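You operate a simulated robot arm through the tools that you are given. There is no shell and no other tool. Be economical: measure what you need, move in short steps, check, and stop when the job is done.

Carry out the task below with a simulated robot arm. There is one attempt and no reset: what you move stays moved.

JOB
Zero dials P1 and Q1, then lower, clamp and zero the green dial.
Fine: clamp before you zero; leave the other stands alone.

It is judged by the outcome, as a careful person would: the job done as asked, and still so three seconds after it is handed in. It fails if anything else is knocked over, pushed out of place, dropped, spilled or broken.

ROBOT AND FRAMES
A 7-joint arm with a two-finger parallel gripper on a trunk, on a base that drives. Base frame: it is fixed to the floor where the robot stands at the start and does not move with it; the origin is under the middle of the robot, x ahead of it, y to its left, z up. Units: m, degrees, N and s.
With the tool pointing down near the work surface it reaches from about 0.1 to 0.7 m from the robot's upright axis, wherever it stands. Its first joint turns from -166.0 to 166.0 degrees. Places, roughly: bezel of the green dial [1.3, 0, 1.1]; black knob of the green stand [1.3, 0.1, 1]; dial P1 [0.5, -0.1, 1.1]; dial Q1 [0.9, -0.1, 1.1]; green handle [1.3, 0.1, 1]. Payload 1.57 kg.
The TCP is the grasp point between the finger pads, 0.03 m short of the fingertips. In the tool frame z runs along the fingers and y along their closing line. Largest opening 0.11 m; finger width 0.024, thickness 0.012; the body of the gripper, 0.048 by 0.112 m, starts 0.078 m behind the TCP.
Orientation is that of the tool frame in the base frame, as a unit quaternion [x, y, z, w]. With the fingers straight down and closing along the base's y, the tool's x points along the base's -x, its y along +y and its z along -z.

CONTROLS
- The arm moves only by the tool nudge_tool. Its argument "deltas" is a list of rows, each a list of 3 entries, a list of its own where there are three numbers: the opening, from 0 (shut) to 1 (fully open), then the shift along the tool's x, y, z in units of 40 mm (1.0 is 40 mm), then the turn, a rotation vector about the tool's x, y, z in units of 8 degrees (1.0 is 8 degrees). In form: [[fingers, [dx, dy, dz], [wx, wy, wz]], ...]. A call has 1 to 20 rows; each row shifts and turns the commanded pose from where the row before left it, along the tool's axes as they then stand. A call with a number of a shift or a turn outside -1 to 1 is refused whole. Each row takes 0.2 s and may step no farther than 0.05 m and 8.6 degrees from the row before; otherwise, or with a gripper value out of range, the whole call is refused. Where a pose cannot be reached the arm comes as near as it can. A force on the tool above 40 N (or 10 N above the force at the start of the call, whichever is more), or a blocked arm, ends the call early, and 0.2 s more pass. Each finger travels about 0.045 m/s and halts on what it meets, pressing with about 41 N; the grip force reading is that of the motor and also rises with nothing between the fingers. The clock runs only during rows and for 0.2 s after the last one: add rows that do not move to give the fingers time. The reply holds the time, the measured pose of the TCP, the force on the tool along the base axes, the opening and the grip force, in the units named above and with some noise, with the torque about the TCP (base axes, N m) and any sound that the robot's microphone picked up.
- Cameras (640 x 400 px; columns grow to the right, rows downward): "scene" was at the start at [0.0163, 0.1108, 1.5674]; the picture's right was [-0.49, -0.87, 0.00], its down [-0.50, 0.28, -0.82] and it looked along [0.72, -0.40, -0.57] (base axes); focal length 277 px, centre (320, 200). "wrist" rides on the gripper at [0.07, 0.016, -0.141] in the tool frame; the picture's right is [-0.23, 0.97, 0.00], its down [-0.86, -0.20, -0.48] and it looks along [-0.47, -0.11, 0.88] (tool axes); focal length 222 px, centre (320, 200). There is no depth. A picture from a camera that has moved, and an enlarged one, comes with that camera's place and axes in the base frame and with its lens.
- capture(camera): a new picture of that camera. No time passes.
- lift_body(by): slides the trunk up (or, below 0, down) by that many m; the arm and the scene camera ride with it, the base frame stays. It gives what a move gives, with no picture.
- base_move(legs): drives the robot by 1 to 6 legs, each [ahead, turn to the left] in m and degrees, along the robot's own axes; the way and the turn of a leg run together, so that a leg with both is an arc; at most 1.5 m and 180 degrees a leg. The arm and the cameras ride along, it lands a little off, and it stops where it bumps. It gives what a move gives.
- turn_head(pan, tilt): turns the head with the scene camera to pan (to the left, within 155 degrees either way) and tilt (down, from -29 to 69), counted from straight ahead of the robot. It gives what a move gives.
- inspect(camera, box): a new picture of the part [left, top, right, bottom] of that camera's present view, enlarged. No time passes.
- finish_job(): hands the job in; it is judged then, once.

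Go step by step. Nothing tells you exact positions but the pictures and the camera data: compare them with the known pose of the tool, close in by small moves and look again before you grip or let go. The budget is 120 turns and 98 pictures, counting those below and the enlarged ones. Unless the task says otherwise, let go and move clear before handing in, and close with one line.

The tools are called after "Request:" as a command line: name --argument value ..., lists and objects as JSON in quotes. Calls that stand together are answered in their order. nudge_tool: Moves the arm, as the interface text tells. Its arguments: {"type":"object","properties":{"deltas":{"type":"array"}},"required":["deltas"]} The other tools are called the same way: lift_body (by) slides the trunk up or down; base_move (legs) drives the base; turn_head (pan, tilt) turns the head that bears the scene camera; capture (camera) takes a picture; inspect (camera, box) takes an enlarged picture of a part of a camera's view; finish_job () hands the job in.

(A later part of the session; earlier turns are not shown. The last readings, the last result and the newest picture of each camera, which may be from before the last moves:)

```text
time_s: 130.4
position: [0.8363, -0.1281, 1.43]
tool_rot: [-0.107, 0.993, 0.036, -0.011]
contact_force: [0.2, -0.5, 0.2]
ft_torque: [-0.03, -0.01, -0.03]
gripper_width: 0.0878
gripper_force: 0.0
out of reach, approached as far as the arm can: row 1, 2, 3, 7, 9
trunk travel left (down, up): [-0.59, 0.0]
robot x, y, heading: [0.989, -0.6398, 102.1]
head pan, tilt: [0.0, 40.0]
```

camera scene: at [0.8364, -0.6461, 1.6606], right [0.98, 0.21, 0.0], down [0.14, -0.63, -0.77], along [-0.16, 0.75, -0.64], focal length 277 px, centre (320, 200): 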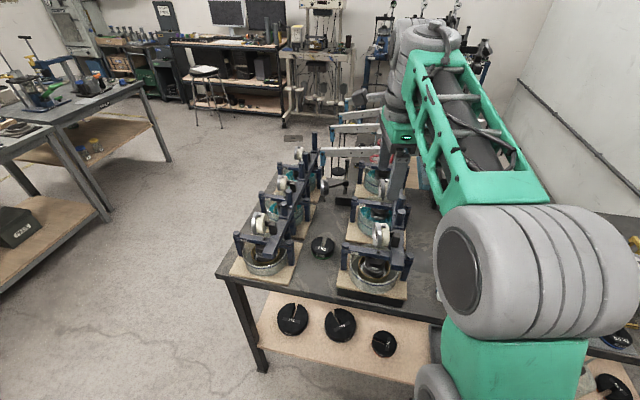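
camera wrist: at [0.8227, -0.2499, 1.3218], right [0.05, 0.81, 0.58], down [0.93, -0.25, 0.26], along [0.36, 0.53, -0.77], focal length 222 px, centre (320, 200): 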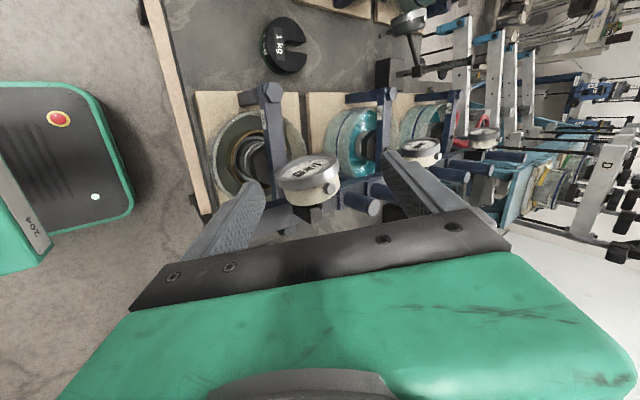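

Strokes of -16° to +24° are safe in this posture. I'll re-align over Q1 and descend with the trunk.

Request:
nudge_tool --deltas '[[0.8, [0, 0, 0], [0.52, 0, 0]], [0.8, [-0.5, -0.15, 0.5], [0, 0, 0]], [0.8, [-0.5, -0.15, 0.5], [0, 0, 0]], [0.8, [0, 0, 0.9], [0, 0, 0]], [0.8, [0, 0, 0.9], [0, 0, 0]], [0.8, [0, 0, 0.8], [0, 0, 0]], [0.8, [0, 0, 0], [0, 0, 0]]]'

Request:
lift_body --by -0.12

Request:
inspect --camera "wrist" --box '[220, 100, 420, 225]'

```text
time_s: 132.1
position: [0.8779, -0.1393, 1.2708]
tool_rot: [-0.109, 0.994, 0.0, -0.005]
contact_force: [-0.1, 0.0, -0.5]
ft_torque: [-0.01, -0.01, -0.02]
gripper_width: 0.0882
gripper_force: 0.1
out of reach, approached as far as the arm can: row 1
trunk travel left (down, up): [-0.59, 0.0]
robot x, y, heading: [0.9939, -0.6367, 102.5]
head pan, tilt: [0.0, 40.0]
```

```text
time_s: 133.6
position: [0.8777, -0.1397, 1.1506]
tool_rot: [-0.109, 0.994, 0.001, -0.007]
contact_force: [0.1, -0.7, -0.3]
ft_torque: [0.0, 0.0, -0.01]
gripper_width: 0.0881
gripper_force: 0.2
trunk travel left (down, up): [-0.47, 0.12]
robot x, y, heading: [0.9934, -0.6345, 102.3]
head pan, tilt: [0.0, 40.0]
```

```text
3.20 times, centred on (320, 162) of wrist
camera zoom: at [0.8075, -0.139, 1.2942], right [0.01, 1.0, 0.0], down [0.88, -0.01, 0.47], along [0.47, -0.01, -0.88], focal length 711 px, centre (320, 320)
```

zoom: 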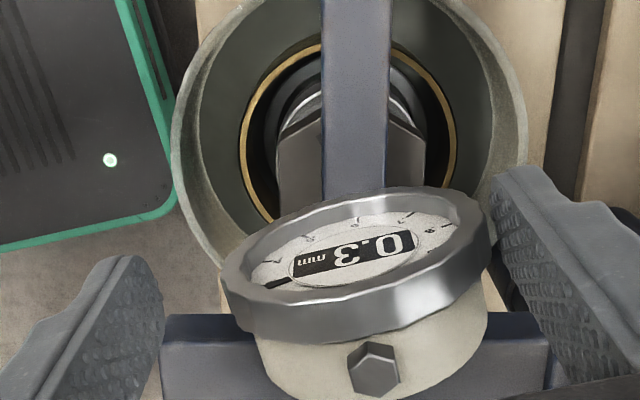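

Request:
nudge_tool --deltas '[[0.8, [-0.03, 0.22, 0.2], [0, 0, 0]], [0.8, [0, 0, 0.16], [0, 0, 0]], [0.8, [0, 0.045, 0], [1, 0, 0]], [0.8, [0, 0.045, 0], [1, 0, 0]], [0.45, [0, 0, 0], [0, 0, 0]], [0.45, [0, 0, 0], [0, 0, 0]], [0.45, [0, 0, 0], [0, 0, 0]], [0.45, [0, 0, 0], [0, 0, 0]]]'

Request:
inspect --camera "wrist" --box '[220, 100, 420, 225]'

```text
time_s: 135.3
position: [0.8749, -0.1282, 1.1412]
tool_rot: [-0.108, 0.988, -0.111, 0.003]
contact_force: [6.1, -18.5, -0.7]
ft_torque: [-0.22, -0.01, 0.06]
gripper_width: 0.0665
gripper_force: 9.5
out of reach, approached as far as the arm can: row 3
trunk travel left (down, up): [-0.47, 0.12]
robot x, y, heading: [0.9899, -0.6378, 102.2]
head pan, tilt: [0.0, 40.0]
```

```text
3.20 times, centred on (320, 162) of wrist
camera zoom: at [0.7987, -0.0968, 1.2771], right [0.01, 0.98, -0.22], down [0.86, 0.1, 0.49], along [0.5, -0.19, -0.84], focal length 711 px, centre (320, 320)
```

zoom: 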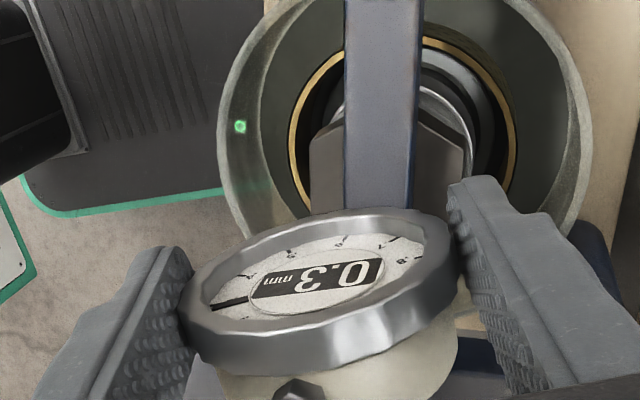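

Request:
nudge_tool --deltas '[[0.4, [0, -0.1, 0], [0, 0, 0]], [0.3, [0, 0, 0], [0, 0, 0]], [0.3, [0, 0, 0], [0, 0, 0]]]'

```text
time_s: 136.2
position: [0.8764, -0.1287, 1.1413]
tool_rot: [-0.11, 0.988, -0.11, 0.003]
contact_force: [0.7, -2.4, 1.2]
ft_torque: [-0.04, -0.04, 0.11]
gripper_width: 0.0644
gripper_force: 30.5
trunk travel left (down, up): [-0.47, 0.12]
robot x, y, heading: [0.9958, -0.6334, 102.4]
head pan, tilt: [0.0, 40.0]
```

Good grip. Now a four-row stroke (32°).

Request:
nudge_tool --deltas '[[0.3, [0, -0.045, 0], [-1, 0, 0]], [0.3, [0, -0.045, 0], [-1, 0, 0]], [0.3, [0, -0.045, 0], [-1, 0, 0]], [0.3, [0, -0.045, 0], [-1, 0, 0]], [0.3, [0, 0, 0], [0, 0, 0]]]'

Request:
inspect --camera "wrist" --box '[220, 100, 420, 225]'

```text
time_s: 136.8
position: [0.8758, -0.1315, 1.1415]
tool_rot: [-0.109, 0.994, 0.001, -0.012]
contact_force: [7.1, -11.6, 1.1]
ft_torque: [-0.24, 0.34, 0.75]
gripper_width: 0.0638
gripper_force: 45.0
out of reach, approached as far as the arm can: row 2, 3
trunk travel left (down, up): [-0.47, 0.12]
robot x, y, heading: [0.9966, -0.6393, 102.3]
head pan, tilt: [0.0, 40.0]
stopped in row 3: the force on the tool passed its limit (the readings are from after the stop); the commanded pose is now the measured one
```

```text
3.20 times, centred on (320, 162) of wrist
camera zoom: at [0.8074, -0.1311, 1.2847], right [0.01, 1.0, 0.0], down [0.89, -0.01, 0.46], along [0.46, 0.0, -0.89], focal length 711 px, centre (320, 320)
```

zoom: 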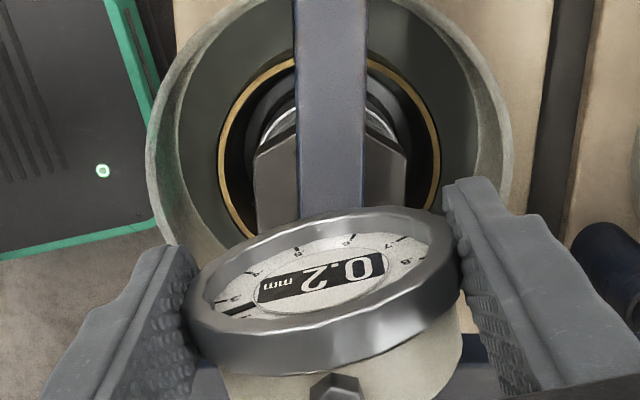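

The stroke stopped at 13°, because the posture is now too low relative to the trunk. I'll release, raise the arm 3 cm and drop the trunk 3 cm to return to the good window.

Request:
nudge_tool --deltas '[[0.8, [0, 0, 0], [0, 0, 0]], [0.8, [0, 0, 0], [0, 0, 0]], [0.8, [0, 0, 0], [0, 0, 0]], [0.8, [0, 0, -0.4], [0, 0, 0]], [0.8, [0, 0, -0.4], [0, 0, 0]]]'

Request:
lift_body --by -0.033

Request:
nudge_tool --deltas '[[0.8, [0, 0.045, 0], [1, 0, 0]], [0.8, [0, 0.045, 0], [1, 0, 0]], [0.8, [0, 0, 0], [0, 0, 0]], [0.8, [0, -0.045, 0], [-1, 0, 0]], [0.8, [0, -0.045, 0], [-1, 0, 0]], [0.8, [0, -0.045, 0], [-1, 0, 0]], [0.8, [0, -0.045, 0], [-1, 0, 0]], [0.8, [0, 0, 0], [0, 0, 0]]]'

```text
time_s: 138.0
position: [0.8759, -0.1304, 1.1718]
tool_rot: [-0.108, 0.994, 0.001, -0.012]
contact_force: [0.1, -0.1, -0.4]
ft_torque: [-0.03, 0.01, -0.02]
gripper_width: 0.088
gripper_force: 0.1
trunk travel left (down, up): [-0.47, 0.12]
robot x, y, heading: [0.9957, -0.6375, 102.3]
head pan, tilt: [0.0, 40.0]
```

```text
time_s: 138.8
position: [0.8772, -0.1305, 1.1381]
tool_rot: [-0.109, 0.994, 0.002, -0.011]
contact_force: [-0.2, -0.5, 0.5]
ft_torque: [-0.04, 0.0, -0.04]
gripper_width: 0.088
gripper_force: 0.2
trunk travel left (down, up): [-0.437, 0.153]
robot x, y, heading: [0.9963, -0.6389, 102.3]
head pan, tilt: [0.0, 40.0]
```

```text
time_s: 140.6
position: [0.8793, -0.1282, 1.1443]
tool_rot: [-0.107, 0.987, 0.114, -0.025]
contact_force: [0.6, 0.3, 0.2]
ft_torque: [0.03, 0.0, -0.01]
gripper_width: 0.088
gripper_force: 0.0
out of reach, approached as far as the arm can: row 6
trunk travel left (down, up): [-0.437, 0.153]
robot x, y, heading: [0.9945, -0.6353, 102.2]
head pan, tilt: [0.0, 40.0]
```

The range is limited here, so I'll use shorter strokes of about 24°: re-centre, swing back, grip and turn.

Request:
nudge_tool --deltas '[[0.8, [0.05, -0.19, 0.15], [0, 0, 0]], [0.8, [0, 0.045, 0], [1, 0, 0]], [0.8, [0, 0.045, 0], [1, 0, 0]], [0.8, [0, 0.045, 0], [1, 0, 0]], [0.8, [0, 0.03, 0], [0.6, 0, 0]], [0.8, [0, 0, 0], [0, 0, 0]]]'

Request:
nudge_tool --deltas '[[0.4, [0, 0, 0], [0, 0, 0]], [0.3, [0, 0, 0], [0, 0, 0]], [0.3, [0, 0, 0], [0, 0, 0]]]'

```text
time_s: 142.0
position: [0.8749, -0.1226, 1.1386]
tool_rot: [-0.111, 0.988, -0.105, -0.005]
contact_force: [-0.1, 0.6, -0.3]
ft_torque: [0.01, 0.0, 0.01]
gripper_width: 0.0881
gripper_force: 0.0
out of reach, approached as far as the arm can: row 3
trunk travel left (down, up): [-0.437, 0.153]
robot x, y, heading: [0.9941, -0.6377, 102.2]
head pan, tilt: [0.0, 40.0]
```

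```text
time_s: 142.8
position: [0.8766, -0.1283, 1.142]
tool_rot: [-0.111, 0.988, -0.104, -0.006]
contact_force: [8.8, -33.1, 14.6]
ft_torque: [-0.48, -0.16, 0.14]
gripper_width: 0.0648
gripper_force: 17.8
trunk travel left (down, up): [-0.437, 0.153]
robot x, y, heading: [0.9976, -0.6374, 102.2]
head pan, tilt: [0.0, 40.0]
```

Request:
nudge_tool --deltas '[[0.3, [0, -0.15, 0.05], [0, 0, 0]], [0.3, [0, 0, 0], [0, 0, 0]]]'

Request:
nudge_tool --deltas '[[0.3, [0, -0.025, 0], [-0.5, 0, 0]], [0.3, [0, -0.025, 0], [-0.5, 0, 0]], [0.3, [0, -0.025, 0], [-0.5, 0, 0]], [0.3, [0, -0.025, 0], [-0.5, 0, 0]], [0.3, [0, -0.025, 0], [-0.5, 0, 0]], [0.3, [0, -0.025, 0], [-0.5, 0, 0]]]'

Request:
inspect --camera "wrist" --box '[220, 100, 420, 225]'

```text
time_s: 143.4
position: [0.8768, -0.1299, 1.1399]
tool_rot: [-0.11, 0.989, -0.101, -0.006]
contact_force: [3.5, -4.8, 22.4]
ft_torque: [-0.06, -0.18, 0.27]
gripper_width: 0.0636
gripper_force: 44.6
trunk travel left (down, up): [-0.437, 0.153]
robot x, y, heading: [0.9884, -0.6404, 102.2]
head pan, tilt: [0.0, 40.0]
```

```text
time_s: 144.6
position: [0.8768, -0.1325, 1.1399]
tool_rot: [-0.11, 0.993, 0.041, -0.025]
contact_force: [6.7, -22.5, 4.4]
ft_torque: [-0.28, 0.09, 0.59]
gripper_width: 0.0634
gripper_force: 44.9
out of reach, approached as far as the arm can: row 4, 5, 6
trunk travel left (down, up): [-0.437, 0.153]
robot x, y, heading: [0.9956, -0.6382, 102.2]
head pan, tilt: [0.0, 40.0]
stopped in row 6: the force on the tool passed its limit (the readings are from after the stop); the commanded pose is now the measured one
```

```text
3.20 times, centred on (320, 162) of wrist
camera zoom: at [0.8137, -0.1427, 1.2852], right [0.01, 1.0, 0.08], down [0.9, -0.04, 0.42], along [0.43, 0.06, -0.9], focal length 711 px, centre (320, 320)
```

zoom: 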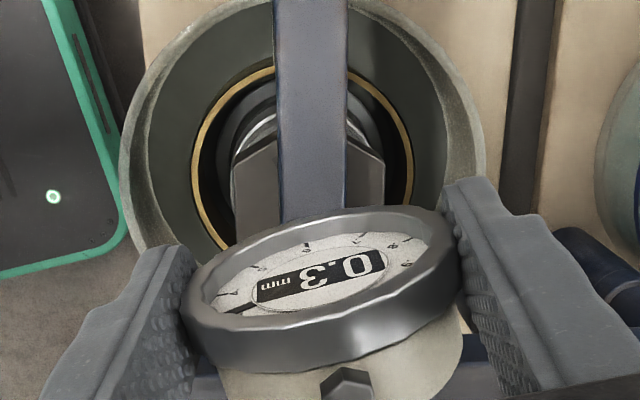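

The bezel slipped back and the posture is unreliable. I'll release, rise clear and re-find a robust posture in the air, judging it by the out-of-reach flags.

Request:
nudge_tool --deltas '[[0.9, [0, 0, 0], [0, 0, 0]], [0.9, [0, 0, 0], [0, 0, 0]], [0.9, [0, 0, 0], [0, 0, 0]], [0.9, [0, 0, -0.7], [0, 0, 0]], [0.9, [0, 0, -0.7], [0, 0, 0]]]'

Request:
lift_body --by 0.153

Request:
nudge_tool --deltas '[[0.9, [0, 0, 0], [-1, 0, 0]], [0.9, [0, 0, 0], [-1, 0, 0]], [0.9, [0, 0, 0], [-1, 0, 0]], [0.9, [0, 0, 0], [-1, 0, 0]], [0.9, [0, 0, 0], [-1, 0, 0]], [0.9, [0, 0, 0], [-1, 0, 0]], [0.9, [0, 0, 0], [-1, 0, 0]], [0.9, [0, 0, 0], [-1, 0, 0]]]'

Request:
nudge_tool --deltas '[[0.9, [0, 0, 0], [1, 0, 0]], [0.9, [0, 0, 0], [1, 0, 0]], [0.9, [0, 0, 0], [1, 0, 0]], [0.9, [0, 0, 0], [1, 0, 0]], [0.9, [0, 0, 0], [1, 0, 0]], [0.9, [0, 0, 0], [1, 0, 0]], [0.9, [0, 0, 0], [1, 0, 0]], [0.9, [0, 0, 0], [1, 0, 0]], [0.9, [0, 0, 0], [1, 0, 0]]]'

```text
time_s: 145.8
position: [0.8796, -0.133, 1.1938]
tool_rot: [-0.109, 0.993, 0.041, -0.024]
contact_force: [-0.6, 0.4, 0.4]
ft_torque: [-0.01, -0.01, -0.04]
gripper_width: 0.0989
gripper_force: 0.1
trunk travel left (down, up): [-0.437, 0.153]
robot x, y, heading: [0.9894, -0.6382, 102.2]
head pan, tilt: [0.0, 40.0]
```

```text
time_s: 147.6
position: [0.8799, -0.1323, 1.3467]
tool_rot: [-0.11, 0.993, 0.041, -0.024]
contact_force: [-0.3, 0.4, 0.7]
ft_torque: [0.03, 0.04, 0.02]
gripper_width: 0.099
gripper_force: 0.0
trunk travel left (down, up): [-0.59, 0.0]
robot x, y, heading: [0.9942, -0.6384, 102.2]
head pan, tilt: [0.0, 40.0]
```

```text
time_s: 149.4
position: [0.8133, -0.1287, 1.5059]
tool_rot: [-0.082, 0.851, 0.514, -0.076]
contact_force: [-0.1, 0.5, 0.0]
ft_torque: [-0.03, -0.01, 0.05]
gripper_width: 0.0988
gripper_force: 0.1
out of reach, approached as far as the arm can: row 1, 2, 5, 6, 7, 8
trunk travel left (down, up): [-0.59, 0.0]
robot x, y, heading: [0.9941, -0.6404, 102.3]
head pan, tilt: [0.0, 40.0]
```

```text
time_s: 151.4
position: [0.7998, -0.1663, 1.412]
tool_rot: [-0.135, 0.989, -0.015, -0.059]
contact_force: [0.0, 0.2, 0.2]
ft_torque: [-0.06, 0.0, 0.0]
gripper_width: 0.0994
gripper_force: 0.1
out of reach, approached as far as the arm can: row 4, 5, 7, 8, 9
trunk travel left (down, up): [-0.59, 0.0]
robot x, y, heading: [0.9956, -0.6353, 102.3]
head pan, tilt: [0.0, 40.0]
```

I think the arm is near full stretch in these poses. I'll drive 7 cm closer and work with the trunk high and the arm lower. First I'll re-align above the dial and test.

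Request:
base_move --legs '[[0.07, 0]]'

Request:
nudge_tool --deltas '[[0.9, [0, 0, 0], [0, 0, 0]]]'

```text
time_s: 152.4
position: [0.784, -0.0991, 1.413]
tool_rot: [-0.136, 0.989, -0.014, -0.06]
contact_force: [-0.8, 0.6, 0.0]
ft_torque: [-0.03, -0.01, 0.02]
gripper_width: 0.099
gripper_force: 0.1
trunk travel left (down, up): [-0.59, 0.0]
robot x, y, heading: [0.978, -0.5704, 102.2]
head pan, tilt: [0.0, 40.0]
```

```text
time_s: 152.8
position: [0.7855, -0.0994, 1.413]
tool_rot: [-0.136, 0.989, -0.014, -0.06]
contact_force: [0.3, -0.3, -0.1]
ft_torque: [-0.01, 0.0, 0.0]
gripper_width: 0.0989
gripper_force: 0.0
trunk travel left (down, up): [-0.59, 0.0]
robot x, y, heading: [0.9841, -0.5703, 102.1]
head pan, tilt: [0.0, 40.0]
```

Request:
nudge_tool --deltas '[[0.9, [0, 0, 0], [-0.2, -0.86, 0.38]], [0.9, [-0.51, -0.32, 0.55], [0, 0, 0]], [0.9, [-0.51, -0.32, 0.55], [0, 0, 0]], [0.9, [-0.51, -0.32, 0.55], [0, 0, 0]], [0.9, [-0.51, -0.32, 0.55], [0, 0, 0]], [0.9, [0, 0, 0], [0, 0, 0]]]'

Request:
capture --camera "scene"

```text
time_s: 154.2
position: [0.8741, -0.1309, 1.3248]
tool_rot: [-0.11, 0.994, 0.007, -0.002]
contact_force: [0.7, -0.9, 0.7]
ft_torque: [0.0, 0.01, 0.01]
gripper_width: 0.0992
gripper_force: 0.1
trunk travel left (down, up): [-0.59, 0.0]
robot x, y, heading: [0.9787, -0.5711, 102.3]
head pan, tilt: [0.0, 40.0]
```

```text
33 pictures are left
camera scene: at [0.8216, -0.5786, 1.6605], right [0.98, 0.21, 0.0], down [0.14, -0.63, -0.77], along [-0.16, 0.75, -0.64], focal length 277 px, centre (320, 200)
```

scene: 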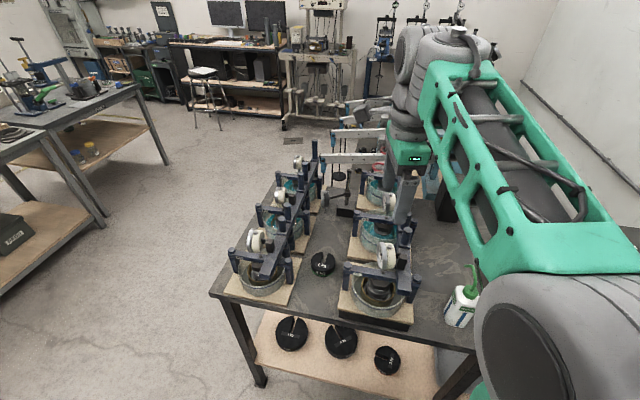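

That went cleanly. Dry-run the swing here from -16° to +40° and back.

Request:
nudge_tool --deltas '[[0.8, [0, 0, 0.6], [0, 0, 0]], [0.8, [0, 0.05, 0], [1, 0, 0]], [0.8, [0, 0.05, 0], [1, 0, 0]], [0.8, [0, -0.05, 0], [-1, 0, 0]], [0.8, [0, -0.05, 0], [-1, 0, 0]], [0.8, [0, -0.05, 0], [-1, 0, 0]], [0.8, [0, -0.05, 0], [-1, 0, 0]], [0.8, [0, -0.05, 0], [-1, 0, 0]], [0.8, [0, -0.05, 0], [-1, 0, 0]], [0.8, [0, -0.05, 0], [-1, 0, 0]]]'

Request:
nudge_tool --deltas '[[0.8, [0, 0.05, 0], [1, 0, 0]], [0.8, [0, 0.05, 0], [1, 0, 0]], [0.8, [0, 0.05, 0], [1, 0, 0]], [0.8, [0, 0.05, 0], [1, 0, 0]], [0.8, [0, 0.05, 0], [1, 0, 0]], [0.8, [0, 0, 0], [0, 0, 0]]]'

```text
time_s: 156.4
position: [0.8778, -0.1402, 1.2985]
tool_rot: [-0.103, 0.931, 0.348, -0.039]
contact_force: [0.5, 0.3, 0.0]
ft_torque: [0.02, 0.0, -0.02]
gripper_width: 0.088
gripper_force: 0.1
trunk travel left (down, up): [-0.59, 0.0]
robot x, y, heading: [0.9786, -0.5696, 102.3]
head pan, tilt: [0.0, 40.0]
```

```text
time_s: 157.8
position: [0.8763, -0.1313, 1.3026]
tool_rot: [-0.109, 0.994, 0.007, -0.002]
contact_force: [0.5, 0.7, 0.1]
ft_torque: [0.01, 0.0, 0.0]
gripper_width: 0.088
gripper_force: 0.2
trunk travel left (down, up): [-0.59, 0.0]
robot x, y, heading: [0.9763, -0.5705, 102.4]
head pan, tilt: [0.0, 40.0]
```

Full range with no flags. Descending with the trunk now.

Request:
lift_body --by -0.166

Request:
inspect --camera "wrist" --box '[220, 100, 420, 225]'

```text
time_s: 159.7
position: [0.876, -0.1313, 1.138]
tool_rot: [-0.11, 0.994, 0.007, -0.001]
contact_force: [0.8, -0.5, 0.1]
ft_torque: [-0.01, -0.02, -0.01]
gripper_width: 0.0879
gripper_force: 0.1
trunk travel left (down, up): [-0.424, 0.166]
robot x, y, heading: [0.9799, -0.5658, 102.5]
head pan, tilt: [0.0, 40.0]
```

```text
3.20 times, centred on (320, 162) of wrist
camera zoom: at [0.8044, -0.1325, 1.2793], right [0.01, 1.0, 0.01], down [0.88, -0.01, 0.47], along [0.47, 0.01, -0.88], focal length 711 px, centre (320, 320)
```

zoom: 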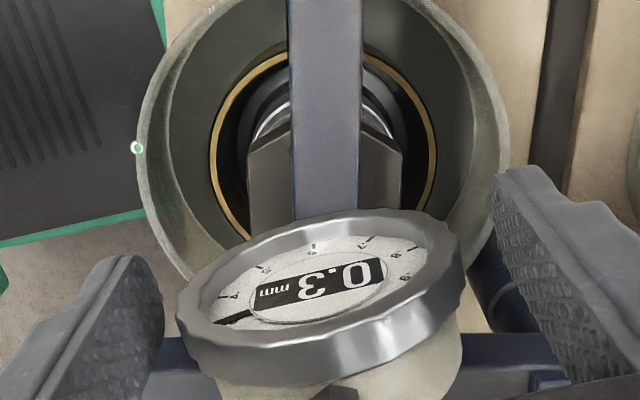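

Request:
nudge_tool --deltas '[[0.8, [0, 0.045, 0], [1, 0, 0]], [0.8, [0, 0.045, 0], [1, 0, 0]], [0.6, [0, 0, 0], [0, 0, 0]], [0.4, [0, 0, 0], [0, 0, 0]], [0.3, [0, 0, 0], [0, 0, 0]], [0.3, [0, 0, 0], [0, 0, 0]]]'

```text
time_s: 161.1
position: [0.8766, -0.1286, 1.1365]
tool_rot: [-0.109, 0.985, -0.131, 0.014]
contact_force: [2.8, -11.6, 0.3]
ft_torque: [-0.12, 0.05, 0.08]
gripper_width: 0.0656
gripper_force: 30.3
trunk travel left (down, up): [-0.424, 0.166]
robot x, y, heading: [0.9821, -0.5677, 102.3]
head pan, tilt: [0.0, 40.0]
```

Solid grip. Now the long stroke of 56°.

Request:
nudge_tool --deltas '[[0.3, [0, -0.08, 0], [-1, 0, 0]], [0.3, [0, -0.045, 0], [-1, 0, 0]], [0.3, [0, -0.045, 0], [-1, 0, 0]], [0.3, [0, -0.045, 0], [-1, 0, 0]], [0.3, [0, -0.045, 0], [-1, 0, 0]], [0.3, [0, -0.045, 0], [-1, 0, 0]], [0.3, [0, -0.045, 0], [-1, 0, 0]], [0.3, [0, 0, 0], [0, 0, 0]]]'

Request:
inspect --camera "wrist" --box '[270, 150, 370, 225]'

```text
time_s: 162.8
position: [0.8762, -0.1341, 1.133]
tool_rot: [-0.103, 0.933, 0.343, -0.038]
contact_force: [4.5, -20.5, 24.2]
ft_torque: [0.18, -0.7, -0.25]
gripper_width: 0.0641
gripper_force: 45.0
trunk travel left (down, up): [-0.424, 0.166]
robot x, y, heading: [0.9809, -0.569, 102.4]
head pan, tilt: [0.0, 40.0]
stopped in row 8: the force on the tool passed its limit (the readings are from after the stop); the commanded pose is now the measured one
```

```text
5.33 times, centred on (320, 188) of wrist
camera zoom: at [0.8253, -0.2271, 1.2515], right [0.06, 0.77, 0.63], down [0.94, -0.26, 0.24], along [0.35, 0.57, -0.74], focal length 1185 px, centre (320, 267)
```

zoom: 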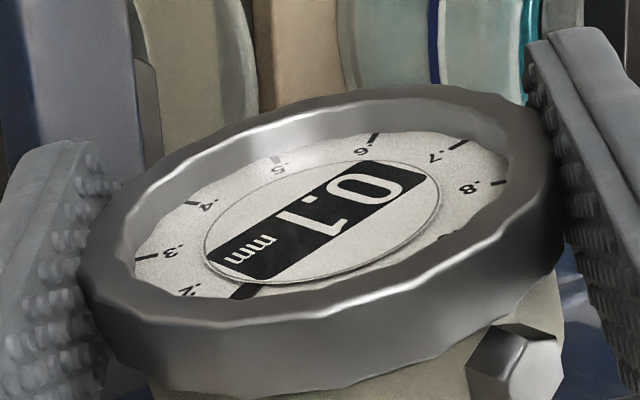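

The reading is down to about 0.14. Regrasp and finish the second stroke.

Request:
nudge_tool --deltas '[[0.8, [0, 0, 0], [0, 0, 0]], [0.8, [0, 0, 0], [0, 0, 0]], [0.8, [0, 0, 0], [0, 0, 0]], [0.8, [0, 0.02, 0], [1, 0, 0]], [0.8, [0, 0.02, 0], [1, 0, 0]], [0.8, [0, 0.02, 0], [1, 0, 0]], [0.8, [0, 0.02, 0], [1, 0, 0]], [0.8, [0, 0.02, 0], [1, 0, 0]], [0.8, [0, 0.02, 0], [1, 0, 0]], [0.8, [0, 0.02, 0], [1, 0, 0]], [0.8, [0, 0, 0], [0, 0, 0]]]'

Request:
inspect --camera "wrist" --box '[220, 100, 420, 225]'

```text
time_s: 165.2
position: [0.8751, -0.1263, 1.1329]
tool_rot: [-0.109, 0.984, -0.139, 0.016]
contact_force: [-0.1, 0.5, 0.4]
ft_torque: [-0.01, 0.0, -0.03]
gripper_width: 0.0881
gripper_force: 0.0
trunk travel left (down, up): [-0.424, 0.166]
robot x, y, heading: [0.9804, -0.5706, 102.3]
head pan, tilt: [0.0, 40.0]
```

```text
3.20 times, centred on (320, 162) of wrist
camera zoom: at [0.7949, -0.0888, 1.2637], right [0.02, 0.96, -0.27], down [0.85, 0.13, 0.52], along [0.53, -0.24, -0.81], focal length 711 px, centre (320, 320)
```

zoom: 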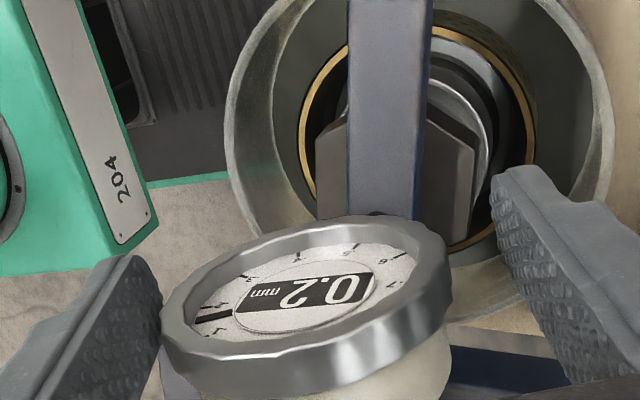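

Request:
nudge_tool --deltas '[[0.8, [-0.03, -0.09, 0], [0, 0, 0]], [0.6, [0, 0, 0], [0, 0, 0]], [0.4, [0, 0, 0], [0, 0, 0]], [0.3, [0, 0, 0], [0, 0, 0]], [0.3, [0, 0, 0], [0, 0, 0]], [0.3, [0, -0.025, 0], [-1, 0, 0]], [0.3, [0, -0.025, 0], [-1, 0, 0]], [0.3, [0, -0.025, 0], [-1, 0, 0]], [0.3, [0, -0.025, 0], [-1, 0, 0]], [0.3, [0, -0.025, 0], [-1, 0, 0]], [0.3, [0, -0.025, 0], [-1, 0, 0]], [0.3, [0, 0, 0], [0, 0, 0]]]'

Request:
inspect --camera "wrist" --box '[282, 162, 358, 214]'

```text
time_s: 167.8
position: [0.8795, -0.1331, 1.1329]
tool_rot: [-0.105, 0.955, 0.276, -0.031]
contact_force: [-3.7, 21.0, 5.3]
ft_torque: [0.02, 0.46, -0.09]
gripper_width: 0.0654
gripper_force: 45.1
trunk travel left (down, up): [-0.424, 0.166]
robot x, y, heading: [0.9798, -0.567, 102.1]
head pan, tilt: [0.0, 40.0]
```

```text
7.69 times, centred on (320, 188) of wrist
camera zoom: at [0.8231, -0.209, 1.2613], right [0.04, 0.85, 0.52], down [0.93, -0.23, 0.3], along [0.37, 0.47, -0.8], focal length 1709 px, centre (320, 292)
```

zoom: 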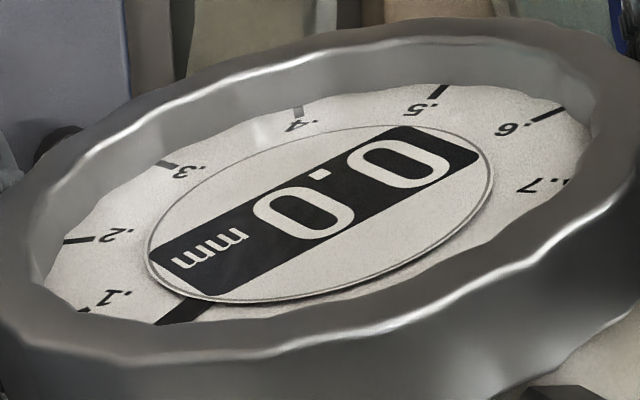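

The reading is about 0.039, so 14° remain.

Request:
nudge_tool --deltas '[[0.3, [0, 0.0, 0], [-0.88, 0, 0]], [0.3, [0, 0.0, 0], [-0.88, 0, 0]], [0.3, [0, 0, 0], [0, 0, 0]]]'

Request:
inspect --camera "wrist" --box '[282, 162, 358, 214]'

```text
time_s: 168.3
position: [0.8776, -0.1314, 1.1291]
tool_rot: [-0.103, 0.932, 0.344, -0.038]
contact_force: [3.3, -15.4, 19.3]
ft_torque: [0.06, -0.25, 0.02]
gripper_width: 0.0657
gripper_force: 44.2
trunk travel left (down, up): [-0.424, 0.166]
robot x, y, heading: [0.9793, -0.5697, 102.4]
head pan, tilt: [0.0, 40.0]
stopped in row 2: the force on the tool passed its limit (the readings are from after the stop); the commanded pose is now the measured one
```

```text
7.69 times, centred on (320, 188) of wrist
camera zoom: at [0.8266, -0.2253, 1.2482], right [0.06, 0.77, 0.63], down [0.94, -0.27, 0.23], along [0.35, 0.58, -0.74], focal length 1709 px, centre (320, 292)
```

zoom: 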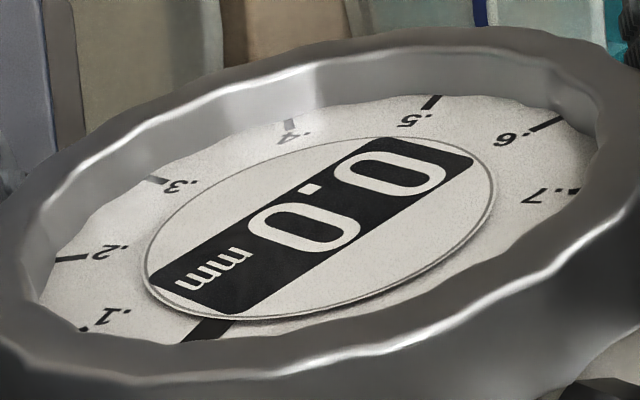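

About 7–8° remain. I'll relieve the side force slightly and add that.

Request:
nudge_tool --deltas '[[0.3, [0, -0.01, -0.06], [0, 0, 0]], [0.3, [0, -0.012, 0], [-0.5, 0, 0]], [0.3, [0, -0.012, 0], [-0.45, 0, 0]], [0.3, [0, 0, 0], [0, 0, 0]]]'

Request:
inspect --camera "wrist" --box '[282, 162, 358, 214]'

```text
time_s: 168.8
position: [0.8772, -0.1286, 1.1249]
tool_rot: [-0.102, 0.928, 0.357, -0.039]
contact_force: [4.7, -30.3, 37.7]
ft_torque: [-2.26, -0.94, -0.36]
gripper_width: 0.0678
gripper_force: 19.2
trunk travel left (down, up): [-0.424, 0.166]
robot x, y, heading: [0.9788, -0.569, 102.4]
head pan, tilt: [0.0, 40.0]
stopped in row 2: the force on the tool passed its limit (the readings are from after the stop); the commanded pose is now the measured one
```

```text
7.69 times, centred on (320, 188) of wrist
camera zoom: at [0.8265, -0.2256, 1.2414], right [0.06, 0.76, 0.65], down [0.94, -0.27, 0.22], along [0.35, 0.6, -0.72], focal length 1709 px, centre (320, 292)
```

zoom: 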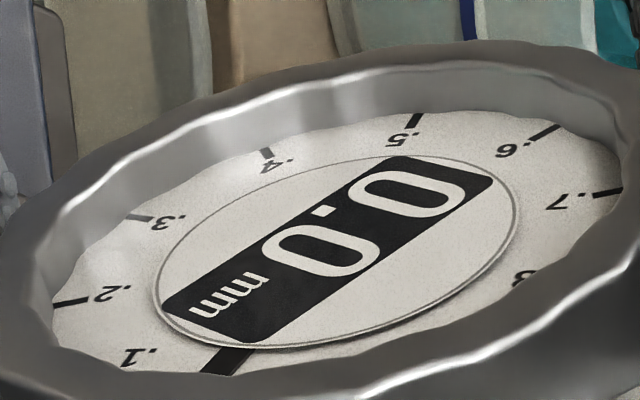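

The lower fingertip is touching the bar below the dial. I'll release and retreat along the tool, then regrasp higher at near-vertical for the last few degrees.

Request:
nudge_tool --deltas '[[0.8, [0, 0, -0.1], [0, 0, 0]], [0.8, [0, 0, -0.15], [0, 0, 0]], [0.8, [0, 0, -0.3], [0, 0, 0]], [0.8, [0, 0, -0.3], [0, 0, 0]], [0.8, [0, 0, 0], [0, 0, 0]]]'

Request:
nudge_tool --deltas '[[0.8, [0, 0.03, 0], [1, 0, 0]], [0.8, [0, 0.03, 0], [1, 0, 0]], [0.8, [0, 0.03, 0], [1, 0, 0]], [0.8, [0, 0.03, 0], [1, 0, 0]], [0.8, [0, 0.03, 0], [1, 0, 0]], [0.8, [0, 0.02, 0], [0.3, 0, 0]], [0.8, [0, 0, 0], [0, 0, 0]]]'

Request:
inspect --camera "wrist" --box '[220, 90, 420, 215]'

```text
time_s: 170.2
position: [0.8807, -0.1381, 1.1122]
tool_rot: [-0.102, 0.943, 0.316, -0.032]
contact_force: [-1.9, 8.3, 5.8]
ft_torque: [-0.15, 0.07, 0.01]
gripper_width: 0.0963
gripper_force: 4.7
trunk travel left (down, up): [-0.424, 0.166]
robot x, y, heading: [0.9773, -0.5686, 102.3]
head pan, tilt: [0.0, 40.0]
stopped in row 5: the arm was blocked; the commanded pose is now the measured one
```

```text
time_s: 171.8
position: [0.8791, -0.1342, 1.1162]
tool_rot: [-0.107, 0.993, -0.045, 0.007]
contact_force: [0.3, 0.4, -0.4]
ft_torque: [0.01, -0.04, -0.02]
gripper_width: 0.0879
gripper_force: 0.1
trunk travel left (down, up): [-0.424, 0.166]
robot x, y, heading: [0.9772, -0.5686, 102.4]
head pan, tilt: [0.0, 40.0]
```

```text
3.20 times, centred on (320, 152) of wrist
camera zoom: at [0.8043, -0.1217, 1.2568], right [0.01, 1.0, -0.09], down [0.87, 0.03, 0.5], along [0.5, -0.08, -0.86], focal length 711 px, centre (320, 352)
```

zoom: 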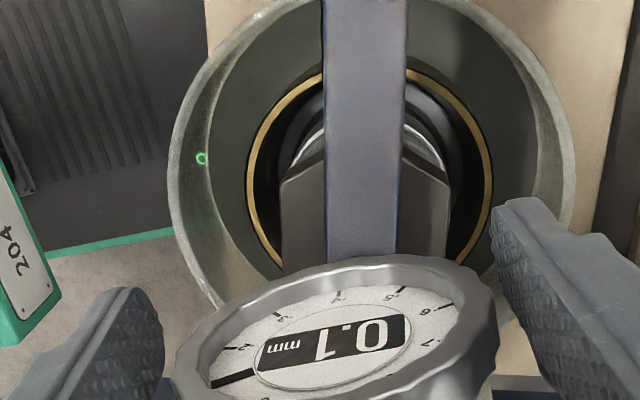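

The gripper is free again and the reading is about 0.07. I'll raise to the proper height, swing back and regrip.

Request:
nudge_tool --deltas '[[0.8, [0, 0, -0.6], [0, 0, 0]], [0.8, [0, 0.045, 0], [1, 0, 0]], [0.8, [0, 0, 0], [0, 0, 0]]]'

Request:
inspect --camera "wrist" --box '[220, 100, 420, 225]'

```text
time_s: 172.6
position: [0.8782, -0.1293, 1.1402]
tool_rot: [-0.108, 0.987, -0.115, 0.014]
contact_force: [-0.4, -0.4, -1.3]
ft_torque: [-0.03, 0.01, -0.01]
gripper_width: 0.0879
gripper_force: 0.0
trunk travel left (down, up): [-0.424, 0.166]
robot x, y, heading: [0.9804, -0.5695, 102.5]
head pan, tilt: [0.0, 40.0]
```

```text
3.20 times, centred on (320, 162) of wrist
camera zoom: at [0.799, -0.0985, 1.2744], right [0.02, 0.97, -0.22], down [0.85, 0.1, 0.52], along [0.52, -0.2, -0.83], focal length 711 px, centre (320, 320)
```

zoom: 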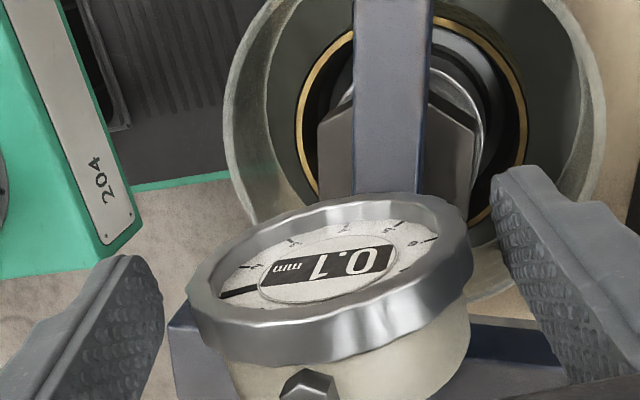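

Request:
nudge_tool --deltas '[[0.6, [0, 0, 0], [0, 0, 0]], [0.4, [0, 0, 0], [0, 0, 0]], [0.3, [0, 0, 0], [0, 0, 0]], [0.3, [0, 0, 0], [0, 0, 0]], [0.3, [0, -0.035, 0], [-1, 0, 0]], [0.3, [0, -0.035, 0], [-1, 0, 0]], [0.3, [0, 0, 0], [0, 0, 0]]]'

Request:
inspect --camera "wrist" --box '[276, 158, 362, 217]'

```text
time_s: 174.2
position: [0.8782, -0.1318, 1.1396]
tool_rot: [-0.108, 0.994, 0.024, 0.0]
contact_force: [-2.4, 12.8, -6.5]
ft_torque: [0.04, 0.35, 0.82]
gripper_width: 0.0638
gripper_force: 45.2
trunk travel left (down, up): [-0.424, 0.166]
robot x, y, heading: [0.9778, -0.5676, 102.3]
head pan, tilt: [0.0, 40.0]
```

```text
6.78 times, centred on (319, 188) of wrist
camera zoom: at [0.8076, -0.1375, 1.2823], right [0.01, 1.0, 0.05], down [0.88, -0.03, 0.47], along [0.47, 0.04, -0.88], focal length 1506 px, centre (327, 285)
```

zoom: 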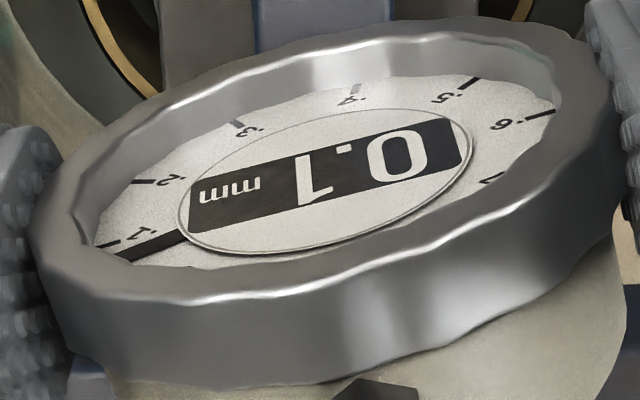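

The reading is 0.073, so 26° remain.

Request:
nudge_tool --deltas '[[0.3, [0, -0.01, 0], [-1, 0, 0]], [0.3, [0, -0.035, 0], [-1, 0, 0]], [0.3, [0, -0.035, 0], [-0.9, 0, 0]], [0.3, [0, 0, 0], [0, 0, 0]]]'

Request:
inspect --camera "wrist" --box '[276, 158, 362, 217]'

```text
time_s: 174.6
position: [0.8808, -0.1365, 1.1622]
tool_rot: [-0.107, 0.99, 0.096, -0.005]
contact_force: [-0.2, -2.7, 7.3]
ft_torque: [0.08, -0.39, 0.24]
gripper_width: 0.0639
gripper_force: 17.4
trunk travel left (down, up): [-0.424, 0.166]
robot x, y, heading: [0.9789, -0.5687, 102.5]
head pan, tilt: [0.0, 40.0]
stopped in row 2: the force on the tool passed its limit (the readings are from after the stop); the commanded pose is now the measured one
```

```text
6.78 times, centred on (319, 188) of wrist
camera zoom: at [0.8126, -0.1637, 1.3043], right [0.02, 0.98, 0.19], down [0.89, -0.1, 0.44], along [0.45, 0.16, -0.88], focal length 1506 px, centre (327, 285)
```

zoom: 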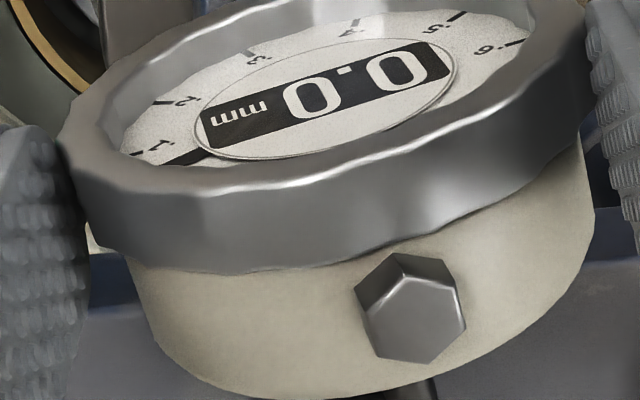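

The grip was a bit too high and slid off upward. The reading is about 0.045. I'll regrip at 1.134, where the long stroke worked.

Request:
nudge_tool --deltas '[[0.8, [0, 0, 0], [0, 0, 0]], [0.8, [0, 0, 0], [0, 0, 0]], [0.8, [0, 0, 0], [0, 0, 0]], [0.8, [0.03, 0.06, 0.35], [1, 0, 0]], [0.8, [0, 0.06, 0.35], [0.8, 0, 0]], [0.8, [0, 0, 0], [0, 0, 0]]]'

Request:
inspect --camera "wrist" --box '[220, 100, 420, 225]'

```text
time_s: 176.0
position: [0.8773, -0.1294, 1.1334]
tool_rot: [-0.107, 0.994, -0.03, 0.008]
contact_force: [1.3, 1.1, -0.6]
ft_torque: [-0.03, 0.0, -0.03]
gripper_width: 0.0881
gripper_force: 0.0
trunk travel left (down, up): [-0.424, 0.166]
robot x, y, heading: [0.9759, -0.57, 102.3]
head pan, tilt: [0.0, 40.0]
```

```text
3.20 times, centred on (320, 162) of wrist
camera zoom: at [0.8023, -0.12, 1.2733], right [0.01, 1.0, -0.06], down [0.87, 0.02, 0.5], along [0.5, -0.06, -0.87], focal length 711 px, centre (320, 320)
```

zoom: 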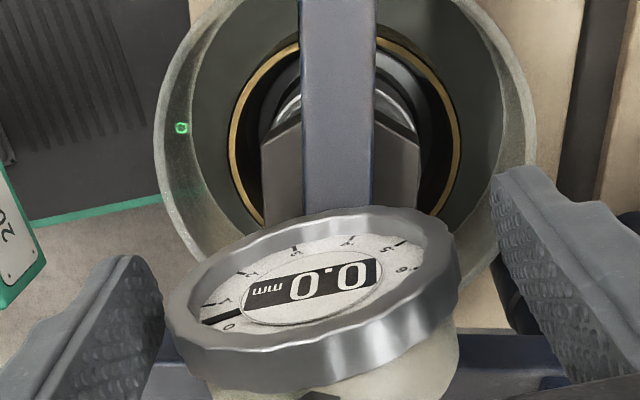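

Request:
nudge_tool --deltas '[[0.8, [0, -0.07, 0], [0, 0, 0]], [0.6, [0, 0, 0], [0, 0, 0]], [0.4, [0, 0, 0], [0, 0, 0]], [0.3, [0, 0, 0], [0, 0, 0]], [0.3, [0, 0, 0], [0, 0, 0]], [0.3, [0, -0.03, 0], [-0.75, 0, 0]], [0.3, [0, -0.03, 0], [-0.75, 0, 0]], [0.3, [0, 0, 0], [0, 0, 0]]]'

Request:
inspect --camera "wrist" --box '[276, 158, 362, 217]'

```text
time_s: 177.8
position: [0.8777, -0.1319, 1.133]
tool_rot: [-0.107, 0.991, 0.076, -0.003]
contact_force: [-3.5, 18.5, 1.6]
ft_torque: [-0.08, 0.59, 0.31]
gripper_width: 0.0656
gripper_force: 44.7
trunk travel left (down, up): [-0.424, 0.166]
robot x, y, heading: [0.9791, -0.5691, 102.4]
head pan, tilt: [0.0, 40.0]
```

```text
6.78 times, centred on (319, 188) of wrist
camera zoom: at [0.8095, -0.152, 1.2754], right [0.02, 0.99, 0.15], down [0.89, -0.08, 0.45], along [0.46, 0.12, -0.88], focal length 1506 px, centre (327, 285)
```

zoom: 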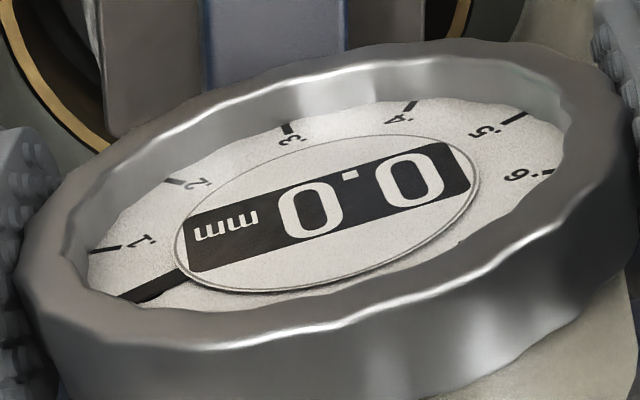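

About 8.5° remain.

Request:
nudge_tool --deltas '[[0.3, [0, 0.0, 0], [-0.5, 0, 0]], [0.3, [0, 0.0, 0], [-0.55, 0, 0]], [0.3, [0, 0, 0], [0, 0, 0]]]'

Request:
inspect --camera "wrist" --box '[276, 158, 362, 217]'

```text
time_s: 178.6
position: [0.8778, -0.1281, 1.1237]
tool_rot: [-0.107, 0.985, 0.133, -0.012]
contact_force: [2.1, 24.4, 20.1]
ft_torque: [0.12, -1.14, -0.1]
gripper_width: 0.0639
gripper_force: 44.9
trunk travel left (down, up): [-0.424, 0.166]
robot x, y, heading: [0.979, -0.5684, 102.5]
head pan, tilt: [0.0, 40.0]
```

```text
6.78 times, centred on (319, 188) of wrist
camera zoom: at [0.8128, -0.1668, 1.2646], right [0.02, 0.97, 0.26], down [0.9, -0.13, 0.41], along [0.43, 0.23, -0.87], focal length 1506 px, centre (327, 285)
```

zoom: 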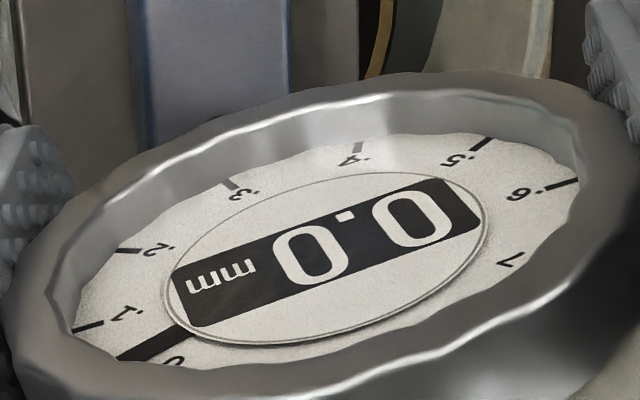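

The rotation about the wrong point made it slip; 12° remain. I'll regrip cleanly, zero the side force, and then turn with the proper offset.

Request:
nudge_tool --deltas '[[0.8, [0, 0, 0], [0, 0, 0]], [0.8, [0, 0, 0], [0, 0, 0]], [0.8, [0, 0, 0], [0, 0, 0]], [0.8, [0, 0, -0.15], [1, 0, 0]], [0.8, [0, 0, -0.15], [1, 0, 0]], [0.8, [0, 0, 0], [0, 0, 0]]]'

Request:
nudge_tool --deltas '[[0.6, [0, 0, 0], [0, 0, 0]], [0.4, [0, 0, 0], [0, 0, 0]], [0.3, [0, 0, 0], [0, 0, 0]], [0.3, [0, 0, 0], [0, 0, 0]]]'

```text
time_s: 180.0
position: [0.8794, -0.1368, 1.145]
tool_rot: [-0.107, 0.994, 0.008, 0.004]
contact_force: [0.4, -0.2, 0.4]
ft_torque: [-0.02, 0.02, 0.0]
gripper_width: 0.0883
gripper_force: 0.1
trunk travel left (down, up): [-0.424, 0.166]
robot x, y, heading: [0.979, -0.5694, 102.2]
head pan, tilt: [0.0, 40.0]
```

```text
time_s: 181.0
position: [0.8792, -0.1306, 1.1439]
tool_rot: [-0.107, 0.994, 0.008, 0.003]
contact_force: [-6.0, 32.2, -1.6]
ft_torque: [0.5, 0.02, 0.13]
gripper_width: 0.0654
gripper_force: 26.8
trunk travel left (down, up): [-0.424, 0.166]
robot x, y, heading: [0.9805, -0.5688, 102.3]
head pan, tilt: [0.0, 40.0]
```

Request:
nudge_tool --deltas '[[0.75, [0, 0, 0], [0, 0, 0]], [0.75, [0.02, 0.17, 0.17], [0, 0, 0]], [0.6, [0, 0, 0], [0, 0, 0]], [0.4, [0, 0, 0], [0, 0, 0]], [0.3, [0, 0, 0], [0, 0, 0]], [0.3, [0, 0, 0], [0, 0, 0]]]'

Request:
inspect --camera "wrist" --box '[276, 158, 362, 217]'

```text
time_s: 182.4
position: [0.8768, -0.1314, 1.1393]
tool_rot: [-0.108, 0.994, 0.008, 0.004]
contact_force: [1.9, -7.9, -0.1]
ft_torque: [-0.02, -0.07, 0.13]
gripper_width: 0.0653
gripper_force: 39.5
trunk travel left (down, up): [-0.424, 0.166]
robot x, y, heading: [0.9778, -0.5683, 102.2]
head pan, tilt: [0.0, 40.0]
```

```text
6.78 times, centred on (319, 188) of wrist
camera zoom: at [0.8043, -0.133, 1.2806], right [0.01, 1.0, 0.02], down [0.88, -0.02, 0.48], along [0.48, 0.01, -0.88], focal length 1506 px, centre (327, 285)
```

zoom: 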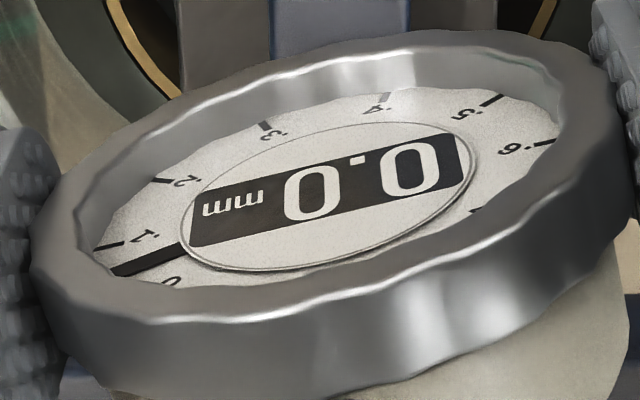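

Forces are low and about 20° remain. Turning with the proper offset.

Request:
nudge_tool --deltas '[[0.3, [0, -0.06, 0], [-0.8, 0, 0]], [0.3, [0, -0.045, 0], [-0.8, 0, 0]], [0.3, [0, -0.04, 0], [-0.7, 0, 0]], [0.3, [0, 0, 0], [0, 0, 0]]]'

Request:
inspect --camera "wrist" --box '[276, 158, 362, 217]'

```text
time_s: 183.3
position: [0.8759, -0.1284, 1.121]
tool_rot: [-0.11, 0.983, 0.143, -0.014]
contact_force: [10.9, -20.6, 32.9]
ft_torque: [0.13, -0.18, 0.45]
gripper_width: 0.0638
gripper_force: 45.0
trunk travel left (down, up): [-0.424, 0.166]
robot x, y, heading: [0.9803, -0.5735, 102.5]
head pan, tilt: [0.0, 40.0]
stopped in row 4: the force on the tool passed its limit (the readings are from after the stop); the commanded pose is now the measured one
```

```text
6.78 times, centred on (319, 188) of wrist
camera zoom: at [0.8119, -0.1694, 1.2627], right [0.01, 0.96, 0.28], down [0.9, -0.13, 0.41], along [0.43, 0.25, -0.87], focal length 1506 px, centre (327, 285)
```

zoom: 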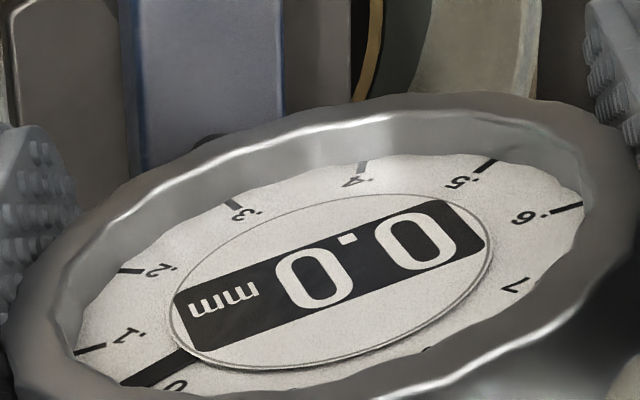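

The pads settle into the bezel's valleys, which shifts the hand, but the grip is now keyed (63.8 mm). From here about 12.6° remain, turning with no offset.

Request:
nudge_tool --deltas '[[0.3, [0, 0, 0], [0, 0, 0]], [0.3, [0, 0, 0], [-0.5, 0, 0]], [0.3, [0, 0, 0], [-0.5, 0, 0]], [0.3, [0, 0, 0], [-0.5, 0, 0]], [0.3, [0, 0, 0], [0, 0, 0]]]'

Request:
inspect --camera "wrist" --box '[276, 158, 362, 217]'

```text
time_s: 183.9
position: [0.8701, -0.1219, 1.0848]
tool_rot: [-0.114, 0.986, 0.124, -0.017]
contact_force: [9.1, -31.1, 19.1]
ft_torque: [1.3, -0.19, -0.13]
gripper_width: 0.0651
gripper_force: 18.0
out of reach, approached as far as the arm can: row 3
trunk travel left (down, up): [-0.424, 0.166]
robot x, y, heading: [0.9794, -0.5673, 102.2]
head pan, tilt: [0.0, 40.0]
stopped in row 3: the force on the tool passed its limit (the readings are from after the stop); the commanded pose is now the measured one
```

```text
6.78 times, centred on (319, 188) of wrist
camera zoom: at [0.8075, -0.1557, 1.2263], right [0.01, 0.97, 0.24], down [0.91, -0.11, 0.41], along [0.43, 0.22, -0.88], focal length 1506 px, centre (327, 285)
```

zoom: 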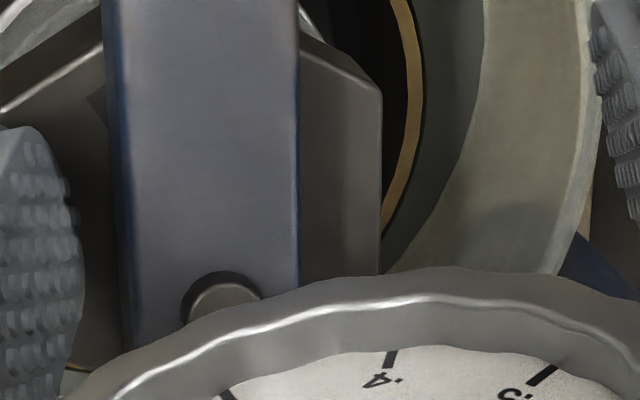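

The hand dropped below the dial. I'll open and back out straight along the tool axis, then check.

Request:
nudge_tool --deltas '[[0.85, [0, 0, 0], [0, 0, 0]], [0.85, [0, 0, 0], [0, 0, 0]], [0.85, [0, 0, 0], [0, 0, 0]]]'

Request:
capture --camera "wrist"

```text
time_s: 184.7
position: [0.8704, -0.1183, 1.0841]
tool_rot: [-0.115, 0.986, 0.123, -0.017]
contact_force: [13.7, -10.5, 24.6]
ft_torque: [0.11, 0.67, 0.24]
gripper_width: 0.0937
gripper_force: 0.0
trunk travel left (down, up): [-0.424, 0.166]
robot x, y, heading: [0.9776, -0.567, 102.4]
head pan, tilt: [0.0, 40.0]
```

```text
16 pictures are left
camera wrist: at [0.8068, -0.1526, 1.227], right [0.0, 0.97, 0.24], down [0.91, -0.1, 0.41], along [0.42, 0.21, -0.88], focal length 222 px, centre (320, 200)
```

wrist: 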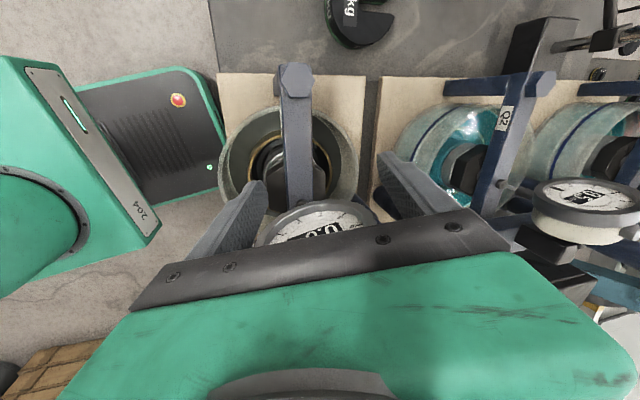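

Request:
nudge_tool --deltas '[[0.9, [0, 0, -0.4], [0, 0, 0]], [0.9, [0, 0, -0.4], [0, 0, 0]], [0.9, [0, 0, -0.5], [0, 0, 0]], [0.9, [0, 0, 0], [0, 0, 0]]]'

```text
time_s: 185.7
position: [0.8706, -0.1299, 1.1353]
tool_rot: [-0.113, 0.986, 0.124, -0.016]
contact_force: [-1.4, 0.7, -0.2]
ft_torque: [-0.01, 0.01, -0.02]
gripper_width: 0.0991
gripper_force: 0.0
trunk travel left (down, up): [-0.424, 0.166]
robot x, y, heading: [0.976, -0.569, 102.4]
head pan, tilt: [0.0, 40.0]
```

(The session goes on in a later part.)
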